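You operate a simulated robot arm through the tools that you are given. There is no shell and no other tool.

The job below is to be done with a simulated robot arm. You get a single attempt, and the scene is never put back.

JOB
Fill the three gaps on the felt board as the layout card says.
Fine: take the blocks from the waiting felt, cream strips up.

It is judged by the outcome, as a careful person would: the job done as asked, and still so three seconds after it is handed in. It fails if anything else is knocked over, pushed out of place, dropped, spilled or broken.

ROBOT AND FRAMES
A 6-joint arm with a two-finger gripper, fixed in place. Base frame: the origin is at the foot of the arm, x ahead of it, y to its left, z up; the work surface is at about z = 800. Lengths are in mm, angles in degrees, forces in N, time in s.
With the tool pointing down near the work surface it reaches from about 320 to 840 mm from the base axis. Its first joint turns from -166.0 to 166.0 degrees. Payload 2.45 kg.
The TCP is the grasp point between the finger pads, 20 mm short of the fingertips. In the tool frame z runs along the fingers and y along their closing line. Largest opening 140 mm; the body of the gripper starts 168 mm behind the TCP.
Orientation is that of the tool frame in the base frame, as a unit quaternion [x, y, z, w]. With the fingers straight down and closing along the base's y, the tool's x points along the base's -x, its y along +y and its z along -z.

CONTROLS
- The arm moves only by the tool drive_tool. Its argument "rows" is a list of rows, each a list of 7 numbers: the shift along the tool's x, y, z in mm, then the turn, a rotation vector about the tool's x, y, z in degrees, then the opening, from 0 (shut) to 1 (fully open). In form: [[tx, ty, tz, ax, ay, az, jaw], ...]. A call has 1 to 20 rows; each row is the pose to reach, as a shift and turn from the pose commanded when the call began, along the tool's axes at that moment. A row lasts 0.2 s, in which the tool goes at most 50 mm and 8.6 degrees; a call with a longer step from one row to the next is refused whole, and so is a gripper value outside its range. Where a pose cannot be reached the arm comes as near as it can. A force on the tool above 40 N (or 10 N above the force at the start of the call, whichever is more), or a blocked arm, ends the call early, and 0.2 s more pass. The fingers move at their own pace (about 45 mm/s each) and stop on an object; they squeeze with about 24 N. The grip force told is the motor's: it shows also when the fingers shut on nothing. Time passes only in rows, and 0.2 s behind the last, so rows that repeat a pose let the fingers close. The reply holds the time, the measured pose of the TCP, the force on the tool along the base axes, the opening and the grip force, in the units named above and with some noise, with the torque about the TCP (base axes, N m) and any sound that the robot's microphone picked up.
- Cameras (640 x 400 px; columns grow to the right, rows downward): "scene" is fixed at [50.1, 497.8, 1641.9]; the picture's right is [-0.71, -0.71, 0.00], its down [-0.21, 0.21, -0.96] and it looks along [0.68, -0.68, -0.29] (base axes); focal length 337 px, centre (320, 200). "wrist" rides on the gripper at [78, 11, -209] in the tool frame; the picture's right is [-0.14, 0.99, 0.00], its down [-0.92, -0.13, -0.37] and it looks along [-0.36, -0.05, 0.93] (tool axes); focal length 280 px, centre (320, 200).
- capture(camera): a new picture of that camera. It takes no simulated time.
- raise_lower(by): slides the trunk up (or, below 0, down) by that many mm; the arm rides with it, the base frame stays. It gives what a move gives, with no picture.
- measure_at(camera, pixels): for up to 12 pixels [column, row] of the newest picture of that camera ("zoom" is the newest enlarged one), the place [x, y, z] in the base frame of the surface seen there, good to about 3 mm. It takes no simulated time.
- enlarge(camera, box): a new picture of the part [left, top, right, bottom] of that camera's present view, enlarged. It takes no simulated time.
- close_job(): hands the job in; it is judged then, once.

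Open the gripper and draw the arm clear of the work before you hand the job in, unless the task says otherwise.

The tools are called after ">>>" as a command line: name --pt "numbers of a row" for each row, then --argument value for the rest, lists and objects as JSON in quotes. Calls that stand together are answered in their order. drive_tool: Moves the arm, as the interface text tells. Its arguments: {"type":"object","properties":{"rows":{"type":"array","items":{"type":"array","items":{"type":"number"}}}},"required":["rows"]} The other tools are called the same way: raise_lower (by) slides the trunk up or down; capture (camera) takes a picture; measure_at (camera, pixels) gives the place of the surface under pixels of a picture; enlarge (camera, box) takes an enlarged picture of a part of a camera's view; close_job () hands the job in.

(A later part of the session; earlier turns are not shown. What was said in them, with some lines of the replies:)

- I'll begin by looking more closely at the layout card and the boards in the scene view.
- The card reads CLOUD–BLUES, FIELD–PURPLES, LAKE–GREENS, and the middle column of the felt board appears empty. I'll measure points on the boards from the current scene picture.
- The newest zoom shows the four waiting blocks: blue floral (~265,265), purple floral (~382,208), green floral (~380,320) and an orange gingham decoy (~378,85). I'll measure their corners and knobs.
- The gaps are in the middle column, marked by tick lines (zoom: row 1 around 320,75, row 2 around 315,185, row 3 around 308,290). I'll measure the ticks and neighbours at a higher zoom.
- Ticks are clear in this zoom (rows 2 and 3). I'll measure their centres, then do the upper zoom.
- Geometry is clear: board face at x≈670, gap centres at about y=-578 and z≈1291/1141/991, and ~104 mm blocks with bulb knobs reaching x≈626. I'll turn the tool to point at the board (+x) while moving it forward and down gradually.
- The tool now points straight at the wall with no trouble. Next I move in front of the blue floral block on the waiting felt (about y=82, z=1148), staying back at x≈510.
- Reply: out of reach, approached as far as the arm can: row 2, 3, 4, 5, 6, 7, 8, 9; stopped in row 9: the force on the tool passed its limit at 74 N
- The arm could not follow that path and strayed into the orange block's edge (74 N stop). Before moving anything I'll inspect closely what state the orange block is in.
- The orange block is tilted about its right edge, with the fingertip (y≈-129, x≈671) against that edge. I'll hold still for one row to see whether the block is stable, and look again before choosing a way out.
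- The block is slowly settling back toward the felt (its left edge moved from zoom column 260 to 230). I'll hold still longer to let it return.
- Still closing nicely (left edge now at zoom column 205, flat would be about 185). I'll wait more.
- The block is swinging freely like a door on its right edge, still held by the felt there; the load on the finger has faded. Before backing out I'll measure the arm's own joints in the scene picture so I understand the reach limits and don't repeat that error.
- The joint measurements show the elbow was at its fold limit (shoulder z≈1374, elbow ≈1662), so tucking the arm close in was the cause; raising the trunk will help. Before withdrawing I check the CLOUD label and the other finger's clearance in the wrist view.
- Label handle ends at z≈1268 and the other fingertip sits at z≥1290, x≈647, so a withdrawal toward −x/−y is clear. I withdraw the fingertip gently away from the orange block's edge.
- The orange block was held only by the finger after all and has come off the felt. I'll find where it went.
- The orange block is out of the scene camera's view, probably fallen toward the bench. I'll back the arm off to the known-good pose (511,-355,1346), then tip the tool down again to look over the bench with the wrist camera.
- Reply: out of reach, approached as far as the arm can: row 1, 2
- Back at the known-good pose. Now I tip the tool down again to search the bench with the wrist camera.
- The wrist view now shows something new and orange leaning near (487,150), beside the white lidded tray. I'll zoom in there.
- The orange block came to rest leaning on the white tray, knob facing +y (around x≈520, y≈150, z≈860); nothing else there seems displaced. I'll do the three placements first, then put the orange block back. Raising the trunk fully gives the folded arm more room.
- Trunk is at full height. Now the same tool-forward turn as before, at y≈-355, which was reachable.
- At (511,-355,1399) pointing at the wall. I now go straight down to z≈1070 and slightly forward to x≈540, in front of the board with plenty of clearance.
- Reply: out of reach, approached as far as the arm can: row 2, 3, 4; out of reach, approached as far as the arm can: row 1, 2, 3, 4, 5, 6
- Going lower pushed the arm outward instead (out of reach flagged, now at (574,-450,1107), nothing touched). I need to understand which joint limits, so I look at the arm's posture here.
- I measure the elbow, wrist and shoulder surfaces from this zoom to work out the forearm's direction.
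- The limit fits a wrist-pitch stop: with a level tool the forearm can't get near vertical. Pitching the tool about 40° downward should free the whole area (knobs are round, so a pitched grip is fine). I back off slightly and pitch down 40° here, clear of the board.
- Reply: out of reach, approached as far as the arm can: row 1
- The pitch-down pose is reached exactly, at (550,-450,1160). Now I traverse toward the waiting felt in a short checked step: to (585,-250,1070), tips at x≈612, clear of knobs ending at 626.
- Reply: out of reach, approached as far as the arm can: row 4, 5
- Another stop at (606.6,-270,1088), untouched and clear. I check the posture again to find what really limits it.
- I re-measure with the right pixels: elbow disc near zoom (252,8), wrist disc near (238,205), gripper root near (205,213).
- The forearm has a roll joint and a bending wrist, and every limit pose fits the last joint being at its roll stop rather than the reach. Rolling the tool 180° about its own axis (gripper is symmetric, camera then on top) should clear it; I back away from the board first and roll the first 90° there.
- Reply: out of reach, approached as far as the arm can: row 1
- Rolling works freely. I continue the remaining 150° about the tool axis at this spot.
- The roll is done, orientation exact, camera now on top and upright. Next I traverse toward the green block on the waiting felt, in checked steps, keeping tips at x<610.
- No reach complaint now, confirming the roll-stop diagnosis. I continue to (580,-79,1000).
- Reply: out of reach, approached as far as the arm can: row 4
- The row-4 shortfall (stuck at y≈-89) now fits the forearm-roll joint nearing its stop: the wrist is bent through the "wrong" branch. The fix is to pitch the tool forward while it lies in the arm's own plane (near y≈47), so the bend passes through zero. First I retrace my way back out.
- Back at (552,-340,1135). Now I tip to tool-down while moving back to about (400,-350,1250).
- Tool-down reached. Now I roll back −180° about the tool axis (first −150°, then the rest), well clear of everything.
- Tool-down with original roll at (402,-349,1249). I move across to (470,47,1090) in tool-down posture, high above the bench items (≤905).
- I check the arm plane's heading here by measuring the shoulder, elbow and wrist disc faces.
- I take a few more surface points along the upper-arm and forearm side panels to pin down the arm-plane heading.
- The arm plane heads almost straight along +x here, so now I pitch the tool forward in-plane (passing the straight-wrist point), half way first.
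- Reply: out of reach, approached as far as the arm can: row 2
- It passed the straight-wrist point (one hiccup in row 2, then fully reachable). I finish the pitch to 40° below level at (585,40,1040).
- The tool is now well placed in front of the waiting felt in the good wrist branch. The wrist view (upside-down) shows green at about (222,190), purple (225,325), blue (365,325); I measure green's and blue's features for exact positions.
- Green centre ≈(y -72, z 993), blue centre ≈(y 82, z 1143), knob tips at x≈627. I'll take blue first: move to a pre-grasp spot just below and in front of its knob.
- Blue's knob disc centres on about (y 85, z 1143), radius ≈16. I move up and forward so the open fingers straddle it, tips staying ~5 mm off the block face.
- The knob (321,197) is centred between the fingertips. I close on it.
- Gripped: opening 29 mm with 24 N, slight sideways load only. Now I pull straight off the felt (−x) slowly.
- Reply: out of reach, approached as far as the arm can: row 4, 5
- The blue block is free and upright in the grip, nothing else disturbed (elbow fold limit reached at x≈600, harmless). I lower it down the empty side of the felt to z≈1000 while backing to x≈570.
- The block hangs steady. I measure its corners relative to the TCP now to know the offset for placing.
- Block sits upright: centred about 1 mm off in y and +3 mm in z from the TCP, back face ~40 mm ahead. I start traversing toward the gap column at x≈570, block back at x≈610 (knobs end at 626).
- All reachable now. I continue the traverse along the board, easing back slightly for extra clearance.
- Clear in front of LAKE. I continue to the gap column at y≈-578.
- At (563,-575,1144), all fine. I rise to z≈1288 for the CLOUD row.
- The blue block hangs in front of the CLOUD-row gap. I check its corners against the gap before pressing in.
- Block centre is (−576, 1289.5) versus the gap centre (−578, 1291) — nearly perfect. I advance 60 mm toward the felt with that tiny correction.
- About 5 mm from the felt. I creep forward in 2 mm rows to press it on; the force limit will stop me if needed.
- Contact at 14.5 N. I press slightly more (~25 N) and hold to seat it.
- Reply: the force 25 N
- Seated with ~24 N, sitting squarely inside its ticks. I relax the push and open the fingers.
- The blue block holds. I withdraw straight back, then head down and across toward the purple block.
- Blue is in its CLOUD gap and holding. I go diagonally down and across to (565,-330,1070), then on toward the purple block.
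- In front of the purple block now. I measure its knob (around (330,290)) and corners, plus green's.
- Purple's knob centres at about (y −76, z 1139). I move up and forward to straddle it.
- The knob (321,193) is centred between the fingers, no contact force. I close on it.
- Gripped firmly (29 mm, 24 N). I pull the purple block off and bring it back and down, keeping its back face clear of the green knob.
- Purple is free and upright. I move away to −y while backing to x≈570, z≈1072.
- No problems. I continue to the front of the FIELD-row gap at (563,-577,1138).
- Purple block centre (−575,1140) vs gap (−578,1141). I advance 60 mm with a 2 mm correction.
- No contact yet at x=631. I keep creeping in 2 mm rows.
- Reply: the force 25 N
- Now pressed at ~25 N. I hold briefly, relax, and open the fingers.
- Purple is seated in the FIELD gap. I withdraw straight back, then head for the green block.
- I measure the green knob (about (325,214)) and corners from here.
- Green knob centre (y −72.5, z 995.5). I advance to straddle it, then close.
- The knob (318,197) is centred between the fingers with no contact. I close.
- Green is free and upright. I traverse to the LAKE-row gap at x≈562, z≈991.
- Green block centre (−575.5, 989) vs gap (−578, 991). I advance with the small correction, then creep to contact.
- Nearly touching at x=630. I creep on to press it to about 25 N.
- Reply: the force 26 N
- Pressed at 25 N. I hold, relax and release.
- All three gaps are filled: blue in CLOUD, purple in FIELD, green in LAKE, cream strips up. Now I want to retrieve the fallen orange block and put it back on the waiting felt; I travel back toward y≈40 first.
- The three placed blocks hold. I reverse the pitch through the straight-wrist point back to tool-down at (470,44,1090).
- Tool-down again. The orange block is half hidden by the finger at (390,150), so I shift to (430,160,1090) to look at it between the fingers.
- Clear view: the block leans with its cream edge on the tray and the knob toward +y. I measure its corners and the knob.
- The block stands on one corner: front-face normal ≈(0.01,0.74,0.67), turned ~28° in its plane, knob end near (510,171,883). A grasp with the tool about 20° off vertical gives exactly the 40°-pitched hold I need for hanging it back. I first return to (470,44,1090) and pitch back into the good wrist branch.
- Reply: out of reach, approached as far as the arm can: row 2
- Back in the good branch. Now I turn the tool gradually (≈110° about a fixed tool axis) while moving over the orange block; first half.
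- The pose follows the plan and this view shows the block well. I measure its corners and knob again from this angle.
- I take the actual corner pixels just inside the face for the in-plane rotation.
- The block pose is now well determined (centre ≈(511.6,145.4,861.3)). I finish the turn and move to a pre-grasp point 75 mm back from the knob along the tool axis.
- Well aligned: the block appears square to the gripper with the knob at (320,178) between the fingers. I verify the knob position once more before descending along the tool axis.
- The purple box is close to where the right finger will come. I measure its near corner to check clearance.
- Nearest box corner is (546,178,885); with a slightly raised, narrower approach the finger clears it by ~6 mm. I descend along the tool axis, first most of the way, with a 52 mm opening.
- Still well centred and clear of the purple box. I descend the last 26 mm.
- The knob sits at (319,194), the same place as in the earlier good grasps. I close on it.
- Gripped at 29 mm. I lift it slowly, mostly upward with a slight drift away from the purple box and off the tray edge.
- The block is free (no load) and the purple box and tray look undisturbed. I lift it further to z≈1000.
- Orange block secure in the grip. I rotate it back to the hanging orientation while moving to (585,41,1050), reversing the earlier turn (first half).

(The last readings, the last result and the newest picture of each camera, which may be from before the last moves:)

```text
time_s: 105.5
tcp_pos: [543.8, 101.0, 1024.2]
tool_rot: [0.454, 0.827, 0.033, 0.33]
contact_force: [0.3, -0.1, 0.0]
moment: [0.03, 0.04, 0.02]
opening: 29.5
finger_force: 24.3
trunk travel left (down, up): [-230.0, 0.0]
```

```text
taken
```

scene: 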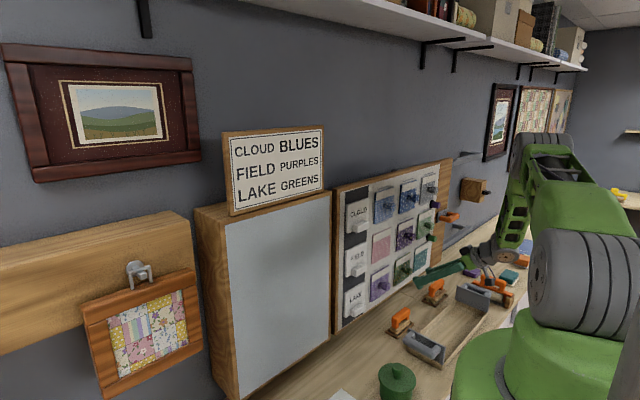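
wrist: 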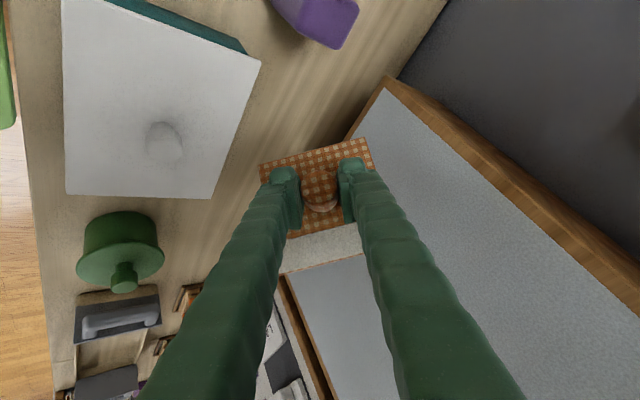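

Going well. I complete the second half of the turn to the upright orientation.

>>> drive_tool --pt "-10.7 0.6 2.6 -2.76 -0.86 -7.23 0" --pt "-21.4 1.1 5.2 -5.5 -1.7 -14.5 0" --pt "-32.1 1.7 7.8 -8.3 -2.6 -21.7 0" --pt "-42.8 2.3 10.5 -11 -3.4 -28.9 0" --pt "-53.5 2.9 13.1 -13.8 -4.3 -36.1 0" --pt "-64.2 3.4 15.7 -16.5 -5.1 -43.4 0" --pt "-74.9 4 18.3 -19.3 -6 -50.6 0" --pt "-74.9 4 18.3 -19.3 -6 -50.6 0"

>>> capture --camera "wrist"

>>> enlarge --camera "wrist" --box '[230, 110, 410, 300]'

```text
time_s: 107.3
tcp_pos: [585.1, 41.0, 1050.2]
tool_rot: [-0.001, 0.906, -0.001, 0.424]
contact_force: [-0.4, 0.2, -0.2]
moment: [0.01, 0.01, -0.03]
opening: 29.3
finger_force: 24.1
trunk travel left (down, up): [-230.0, 0.0]
```

```text
taken
```

wrist: 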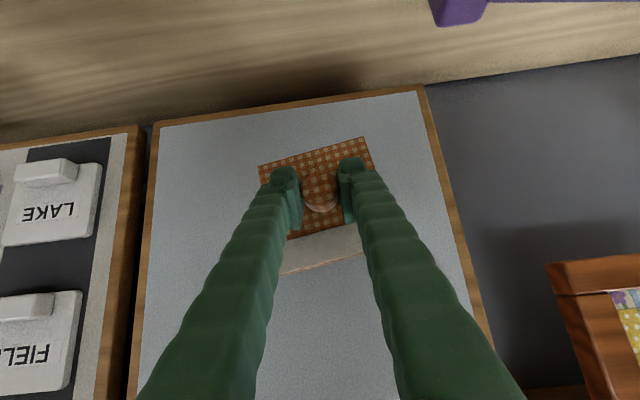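

```text
2.11 times, centred on (320, 205) of wrist
```

zoom: 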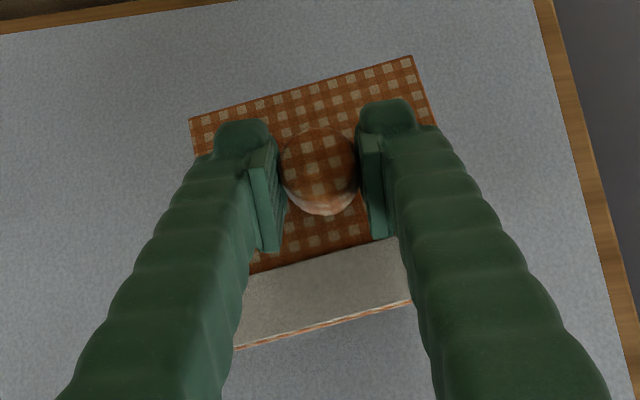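

The block is held with a small in-plane turn; I measure its corners to correct it.

>>> measure_at --camera "zoom" --pixels '[[194, 124], [409, 62], [240, 342], [407, 298], [300, 95], [340, 85], [250, 110], [300, 325], [350, 312], [320, 160], [430, 110], [280, 332]]'

```text
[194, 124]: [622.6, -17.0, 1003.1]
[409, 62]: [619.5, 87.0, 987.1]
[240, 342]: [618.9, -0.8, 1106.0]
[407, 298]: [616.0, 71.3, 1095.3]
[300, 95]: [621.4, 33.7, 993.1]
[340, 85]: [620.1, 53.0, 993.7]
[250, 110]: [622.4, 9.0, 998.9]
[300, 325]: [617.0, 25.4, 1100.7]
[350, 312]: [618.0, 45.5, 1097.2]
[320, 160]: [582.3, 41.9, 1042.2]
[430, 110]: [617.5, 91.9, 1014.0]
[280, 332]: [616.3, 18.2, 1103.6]
```

The block is turned about 8.7° in-plane (plus ~2° pitch/yaw). I correct that while moving to y≈-77 in front of its home column.

>>> drive_tool --pt "0 -40 0 -2.1 1.1 3.9 0" --pt "0 -80 0 -4.3 2.2 7.8 0" --pt "0 -118 0 -4.3 2.2 7.8 0" --pt "0 -118 0 -4.3 2.2 7.8 0"

>>> capture --camera "wrist"

>>> enlarge --camera "wrist" --box '[230, 110, 410, 300]'

```text
time_s: 108.3
tcp_pos: [583.8, -76.3, 1049.7]
tool_rot: [0.046, 0.911, 0.062, 0.406]
contact_force: [-1.1, -0.1, -0.7]
moment: [0.0, 0.01, -0.01]
opening: 28.8
finger_force: 24.0
trunk travel left (down, up): [-230.0, 0.0]
```

```text
taken
```

wrist: 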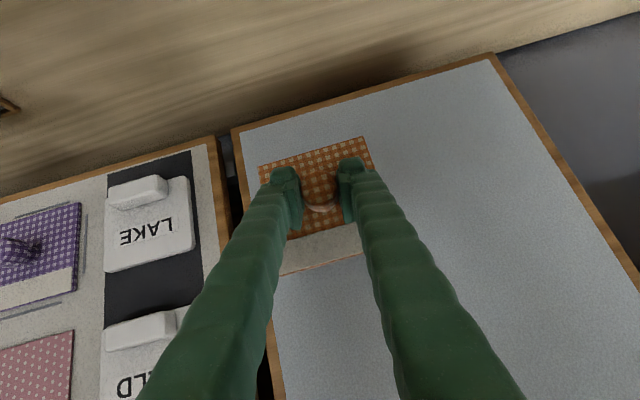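

```text
2.11 times, centred on (320, 205) of wrist
```

zoom: 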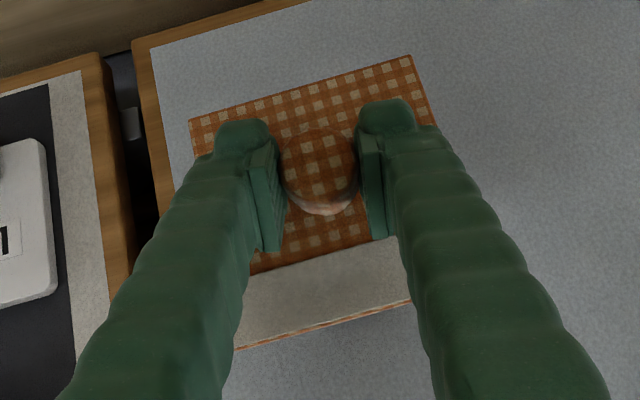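

>>> measure_at --camera "zoom" --pixels '[[194, 124], [409, 62], [240, 342], [407, 298], [300, 95], [340, 85], [250, 110], [300, 325], [350, 312], [220, 115], [425, 110], [280, 332]]'

```text
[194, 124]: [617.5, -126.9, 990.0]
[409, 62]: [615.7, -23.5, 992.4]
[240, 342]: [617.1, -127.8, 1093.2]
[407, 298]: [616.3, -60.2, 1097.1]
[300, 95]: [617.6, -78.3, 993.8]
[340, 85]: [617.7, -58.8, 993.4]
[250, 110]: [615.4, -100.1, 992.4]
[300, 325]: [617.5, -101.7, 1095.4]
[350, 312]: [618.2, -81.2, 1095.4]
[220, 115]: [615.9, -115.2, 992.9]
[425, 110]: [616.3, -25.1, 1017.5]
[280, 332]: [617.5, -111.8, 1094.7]
```

The block is now upright (within ~1.5°), centre at (−75,1043), face flat to the felt. I move forward to x≈618 (about 10 mm off the felt) and rise along the empty felt in checked steps.

>>> drive_tool --pt "-11.3 0.6 12.7 0.4 0 -0.5 0" --pt "-22.7 1.1 25.4 0.9 0 -1 0" --pt "-52.8 7.3 -1.8 0.9 0 -1 0" --pt "-82.9 13.4 -29 0.9 0 -1 0"

```text
time_s: 109.3
tcp_pos: [618.3, -76.7, 1133.5]
tool_rot: [0.042, 0.912, 0.05, 0.405]
contact_force: [0.3, -0.1, -0.5]
moment: [-0.01, 0.01, 0.0]
opening: 28.6
finger_force: 23.3
trunk travel left (down, up): [-230.0, 0.0]
```

No reach problem. I rise the remaining 162 mm to the orange block's home height.

>>> drive_tool --pt "-29.8 5.3 -27.1 0 0 0 0" --pt "-59.7 10.7 -54.2 0 0 0 0" --pt "-89.5 16 -81.2 0 0 0 0" --pt "-119.3 21.3 -108.3 0 0 0 0" --pt "-119.3 21.3 -108.3 0 0 0 0"

>>> capture --camera "wrist"

>>> enlarge --camera "wrist" --box '[230, 110, 410, 300]'

```text
time_s: 110.5
tcp_pos: [620.8, -76.7, 1294.9]
tool_rot: [0.04, 0.912, 0.053, 0.405]
contact_force: [-0.5, 0.0, -0.2]
moment: [0.05, -0.03, -0.01]
opening: 28.5
finger_force: 24.4
trunk travel left (down, up): [-230.0, 0.0]
```

```text
taken
```

wrist: 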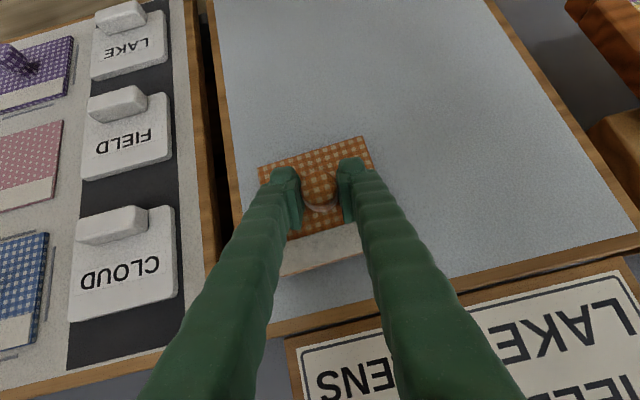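

```text
2.11 times, centred on (320, 205) of wrist
```

zoom: 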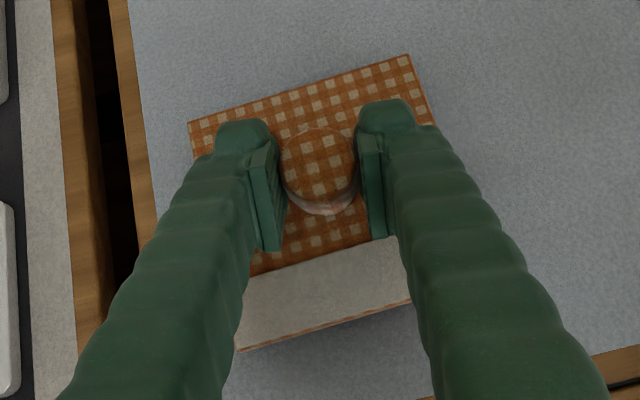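

>>> measure_at --camera "zoom" --pixels '[[194, 124], [407, 60], [242, 345], [407, 298], [300, 95], [340, 85], [250, 110], [300, 328], [350, 314], [220, 115], [425, 110], [280, 334]]'

```text
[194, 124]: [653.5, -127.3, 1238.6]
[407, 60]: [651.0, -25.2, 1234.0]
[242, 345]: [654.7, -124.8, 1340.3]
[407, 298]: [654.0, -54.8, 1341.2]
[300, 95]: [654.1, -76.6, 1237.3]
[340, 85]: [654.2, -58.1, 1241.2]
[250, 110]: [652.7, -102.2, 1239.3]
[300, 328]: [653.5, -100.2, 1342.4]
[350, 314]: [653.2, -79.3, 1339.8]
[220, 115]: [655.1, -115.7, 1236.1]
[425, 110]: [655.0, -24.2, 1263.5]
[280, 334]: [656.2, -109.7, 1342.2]
```

Centre at (−76,1289), upright, face parallel to the felt — its original spot within a couple of mm. I creep forward to press it on.

>>> drive_tool --pt "-1.3 0.5 1.5 0 0 0 0" --pt "-2.7 1 3 0 0 0 0" --pt "-4 1 4.5 0 0 0 0" --pt "-5.3 1 6 0 0 0 0" --pt "-6.7 1 7.4 0 0 0 0"

```text
time_s: 111.7
tcp_pos: [630.2, -76.3, 1295.6]
tool_rot: [0.042, 0.912, 0.05, 0.405]
contact_force: [2.5, 0.7, -2.0]
moment: [0.13, -0.14, -0.07]
opening: 28.8
finger_force: 23.8
trunk travel left (down, up): [-230.0, 0.0]
```

A slight pull is felt as it meets the felt. I press on a little more to seat it at ~25 N.

>>> drive_tool --pt "-1.3 0 1.5 0 0 0 0" --pt "-2.7 0 3 0 0 0 0"

```text
time_s: 112.3
tcp_pos: [629.5, -75.6, 1296.0]
tool_rot: [0.041, 0.912, 0.051, 0.405]
contact_force: [-20.4, 0.7, 2.7]
moment: [0.16, -0.03, 0.01]
opening: 28.7
finger_force: 24.0
trunk travel left (down, up): [-230.0, 0.0]
```

>>> drive_tool --pt "-0.7 0 0.8 0 0 0 0" --pt "-0.7 0 0.8 0 0 0 0"

>>> capture --camera "wrist"

>>> enlarge --camera "wrist" --box '[230, 110, 410, 300]'

```text
time_s: 112.9
tcp_pos: [630.4, -75.3, 1295.7]
tool_rot: [0.042, 0.912, 0.051, 0.405]
contact_force: [-24.6, -0.4, -3.2]
moment: [0.14, 0.27, 0.0]
opening: 28.6
finger_force: 24.3
trunk travel left (down, up): [-230.0, 0.0]
```

```text
taken
```

wrist: 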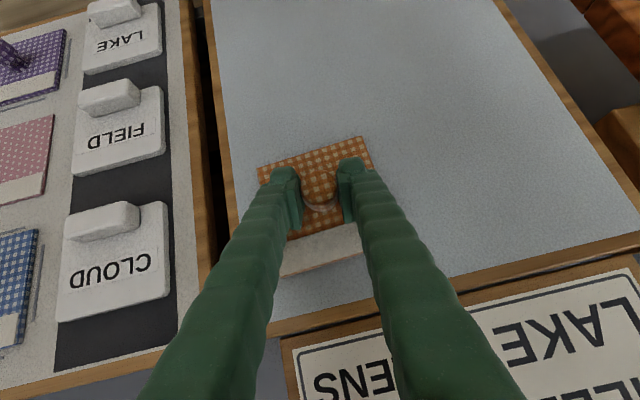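

```text
2.11 times, centred on (320, 205) of wrist
```

zoom: 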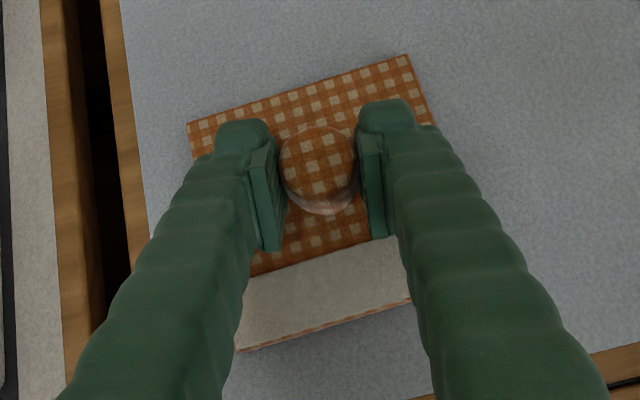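

Pressed at ~25 N. I relax and release, then look.

>>> drive_tool --pt "0 0 0 0 0 0 0" --pt "2.3 -0.1 -2.6 0 0 0 0" --pt "2.3 -0.1 -2.6 0 0 0 0.25" --pt "2.3 -0.1 -2.6 0 0 0 0.45" --pt "2.3 -0.1 -2.6 0 0 0 0.45" --pt "2.3 -0.1 -2.6 0 0 0 0.45"

>>> capture --camera "wrist"

>>> enlarge --camera "wrist" --box '[230, 110, 410, 300]'

```text
time_s: 114.3
tcp_pos: [630.9, -74.8, 1296.0]
tool_rot: [0.042, 0.912, 0.051, 0.405]
contact_force: [-0.7, -0.1, 0.4]
moment: [-0.02, -0.01, 0.0]
opening: 63.2
finger_force: 0.1
trunk travel left (down, up): [-230.0, 0.0]
```

```text
taken
```

wrist: 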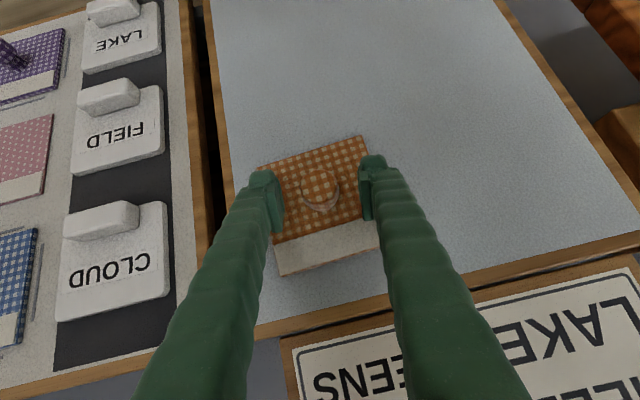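

```text
2.11 times, centred on (320, 205) of wrist
```

zoom: 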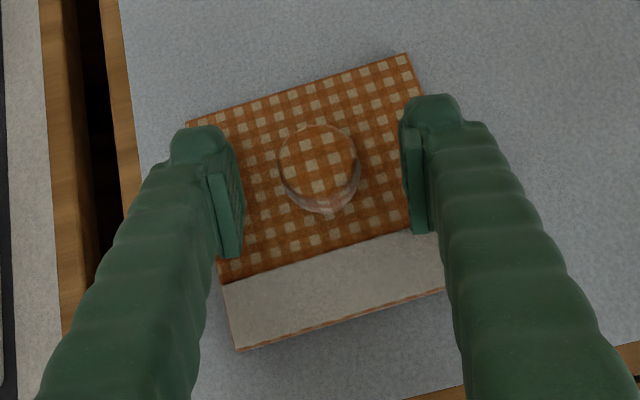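

The orange block stays on the felt. I withdraw straight off the knob slowly.

>>> drive_tool --pt "7.2 -0.1 -12.4 0 0 0 0.45" --pt "14.3 -0.3 -24.8 0 0 0 0.45" --pt "20 -0.2 -37.1 0 0 0 0.45"

>>> capture --camera "wrist"

```text
time_s: 115.1
tcp_pos: [588.8, -74.4, 1305.9]
tool_rot: [0.042, 0.912, 0.051, 0.406]
contact_force: [0.1, 0.0, -0.5]
moment: [0.0, -0.06, 0.01]
opening: 62.9
finger_force: 0.0
trunk travel left (down, up): [-230.0, 0.0]
```

```text
taken
```

wrist: 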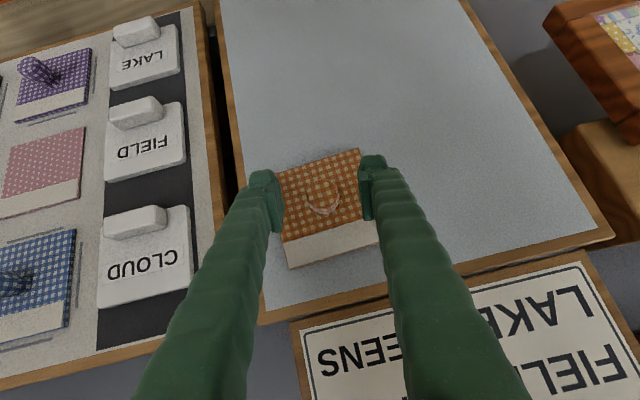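

Clear of the knob. I move away toward −y, easing further back from the boards.

>>> drive_tool --pt "-1.2 -29.3 -13.1 0 0 0 0.45" --pt "-2.1 -69 -22.7 0 0 0 0.45" --pt "-3 -110.9 -29.5 0 0 0 0.45" --pt "-4.3 -152.9 -31.4 0 0 0 0.45" --pt "-4.2 -195.2 -32 0 0 0 0.45" --pt "-7.8 -237 -35.9 0 0 0 0.45"

>>> capture --camera "scene"

>>> capture --camera "wrist"

```text
time_s: 116.5
tcp_pos: [560.4, -316.1, 1303.2]
tool_rot: [0.042, 0.912, 0.051, 0.405]
contact_force: [-0.2, 0.1, 0.0]
moment: [0.0, 0.0, 0.01]
opening: 62.9
finger_force: 0.1
trunk travel left (down, up): [-230.0, 0.0]
```

```text
taken
```

scene: 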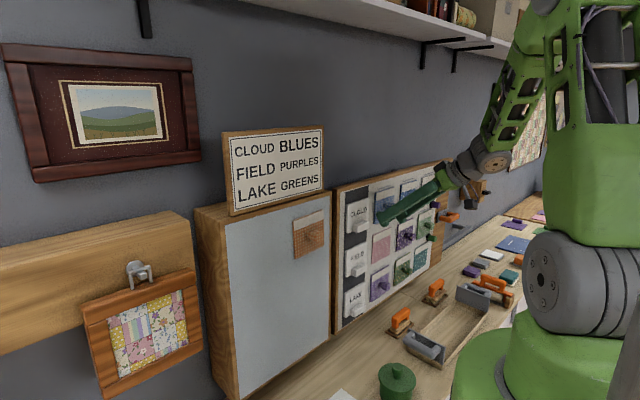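

```text
taken
```

wrist: 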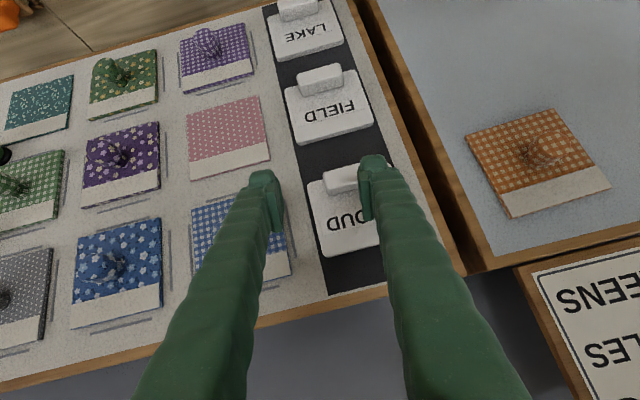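

All four blocks hang in place. I draw the arm farther back from the boards, then verify everything in detail.

>>> drive_tool --pt "0.5 -19.7 -23.9 0 0 0 0.45" --pt "1 -39.4 -47.9 0 0 0 0.45" --pt "1.5 -59.1 -71.8 0 0 0 0.45" --pt "1.5 -59.1 -100 0 0 0 0.45"

>>> enlarge --camera "scene" --box '[230, 200, 340, 360]'

>>> measure_at --camera "zoom" --pixels '[[343, 51], [413, 31], [344, 140], [411, 106], [395, 90], [342, 48], [414, 28], [343, 141]]'

>>> enlarge --camera "scene" --box '[330, 160, 450, 330]'

>>> capture --camera "wrist"

```text
time_s: 117.5
tcp_pos: [482.2, -377.5, 1362.8]
tool_rot: [0.042, 0.911, 0.05, 0.406]
contact_force: [-0.2, -0.1, -0.1]
moment: [-0.03, -0.01, -0.04]
opening: 63.2
finger_force: 0.2
trunk travel left (down, up): [-230.0, 0.0]
```

```text
2.50 times, centred on (285, 280) of scene
```

zoom: 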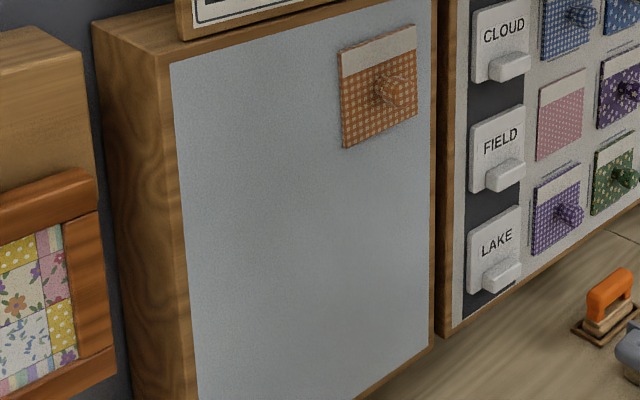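

```text
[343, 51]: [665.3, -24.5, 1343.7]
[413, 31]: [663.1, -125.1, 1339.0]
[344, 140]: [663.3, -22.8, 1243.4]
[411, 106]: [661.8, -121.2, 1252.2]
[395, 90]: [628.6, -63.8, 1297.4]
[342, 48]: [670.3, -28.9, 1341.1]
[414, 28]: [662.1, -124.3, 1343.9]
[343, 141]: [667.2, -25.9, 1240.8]
```

```text
2.35 times, centred on (390, 245) of scene
```

zoom: 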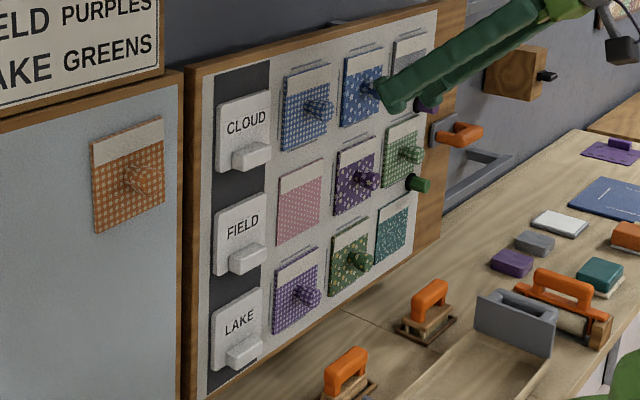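

```text
taken
```

wrist: 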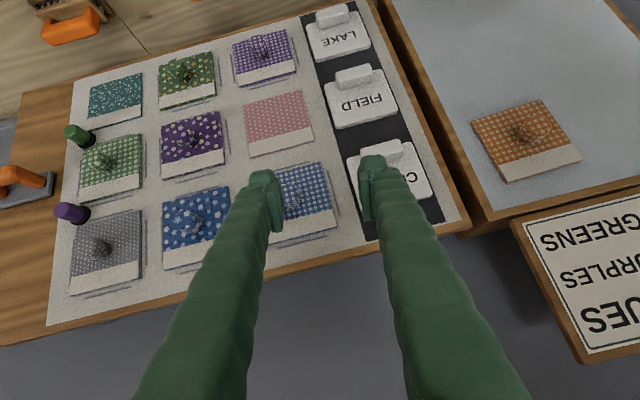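

Everything matches: orange back at its original spot (corners −24…−125, 1241…1343), and by projection the purple box corner hasn't moved. I take one last close look at the nine-block layout.

>>> enlarge --camera "wrist" --box '[50, 20, 350, 330]'

>>> measure_at --camera "wrist" --pixels '[[160, 66], [212, 54], [163, 110], [216, 96], [161, 122], [219, 111], [161, 180], [223, 165], [164, 200], [228, 187], [164, 269], [225, 255]]'

```text
1.29 times, centred on (200, 175) of wrist
```

zoom: 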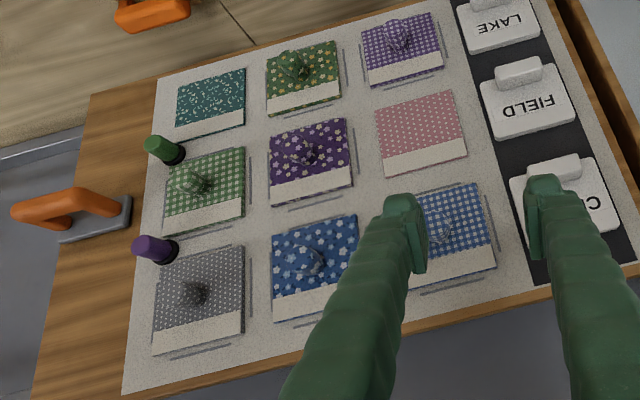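

```text
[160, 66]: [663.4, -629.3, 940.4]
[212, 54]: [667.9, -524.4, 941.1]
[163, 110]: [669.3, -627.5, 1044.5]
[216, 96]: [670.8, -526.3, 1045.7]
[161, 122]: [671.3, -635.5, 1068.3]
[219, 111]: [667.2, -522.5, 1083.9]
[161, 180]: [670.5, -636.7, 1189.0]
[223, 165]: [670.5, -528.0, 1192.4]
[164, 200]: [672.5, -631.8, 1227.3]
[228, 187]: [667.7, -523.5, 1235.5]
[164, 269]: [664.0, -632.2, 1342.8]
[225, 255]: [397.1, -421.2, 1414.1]
```

All three gaps are squarely filled in the right rows. I open the gripper fully here, well clear of the work, and let things settle.

>>> drive_tool --pt "0 0 -10 0 0 0 0.8" --pt "0 0 -20 0 0 0 1" --pt "0 0 -20 0 0 0 1" --pt "0 0 -20 0 0 0 1" --pt "0 0 -20 0 0 0 1"

>>> capture --camera "scene"

```text
time_s: 118.7
tcp_pos: [467.9, -379.8, 1376.4]
tool_rot: [0.041, 0.912, 0.051, 0.405]
contact_force: [-0.6, -0.7, -0.3]
moment: [-0.02, 0.02, -0.02]
opening: 140.0
finger_force: 0.0
trunk travel left (down, up): [-230.0, 0.0]
```

```text
taken
```

scene: 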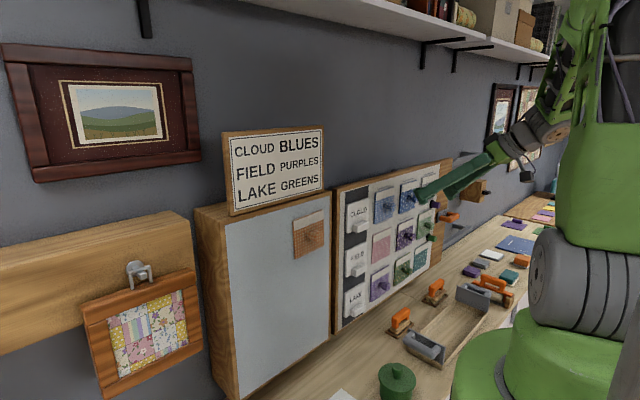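

The scene shows blue in CLOUD, purple in FIELD and green in LAKE, all with cream strips up. The orange block is back on the waiting felt, the gripper is open and the arm is clear, so I hand the job in.

>>> close_job

```text
The job is handed in.
```

The three gaps are filled as the layout card says, but I knocked the orange block off the waiting felt early on and had to put it back.

- **Placed blocks:** the blue floral is in the CLOUD row, the purple floral in FIELD and the green floral in LAKE. All have their cream strips up, sit inside their tick marks, and were pressed on at about 25 N.
- **Orange block:** a move the arm could not follow pushed a finger into it with a 74 N peak. When I backed off, it fell to the bench and leaned on the white tray. I picked it up later and pressed it back on the felt, within a few millimetres and about 2° of where it started.
- **Other things:** the later pictures show no sign that the tray, the purple box or anything else moved. I checked the purple box's position against its earlier measurement; the rest I only looked at.

The gripper is open and the arm is clear of the boards. The trunk is still at its highest setting, where I raised it for reach.
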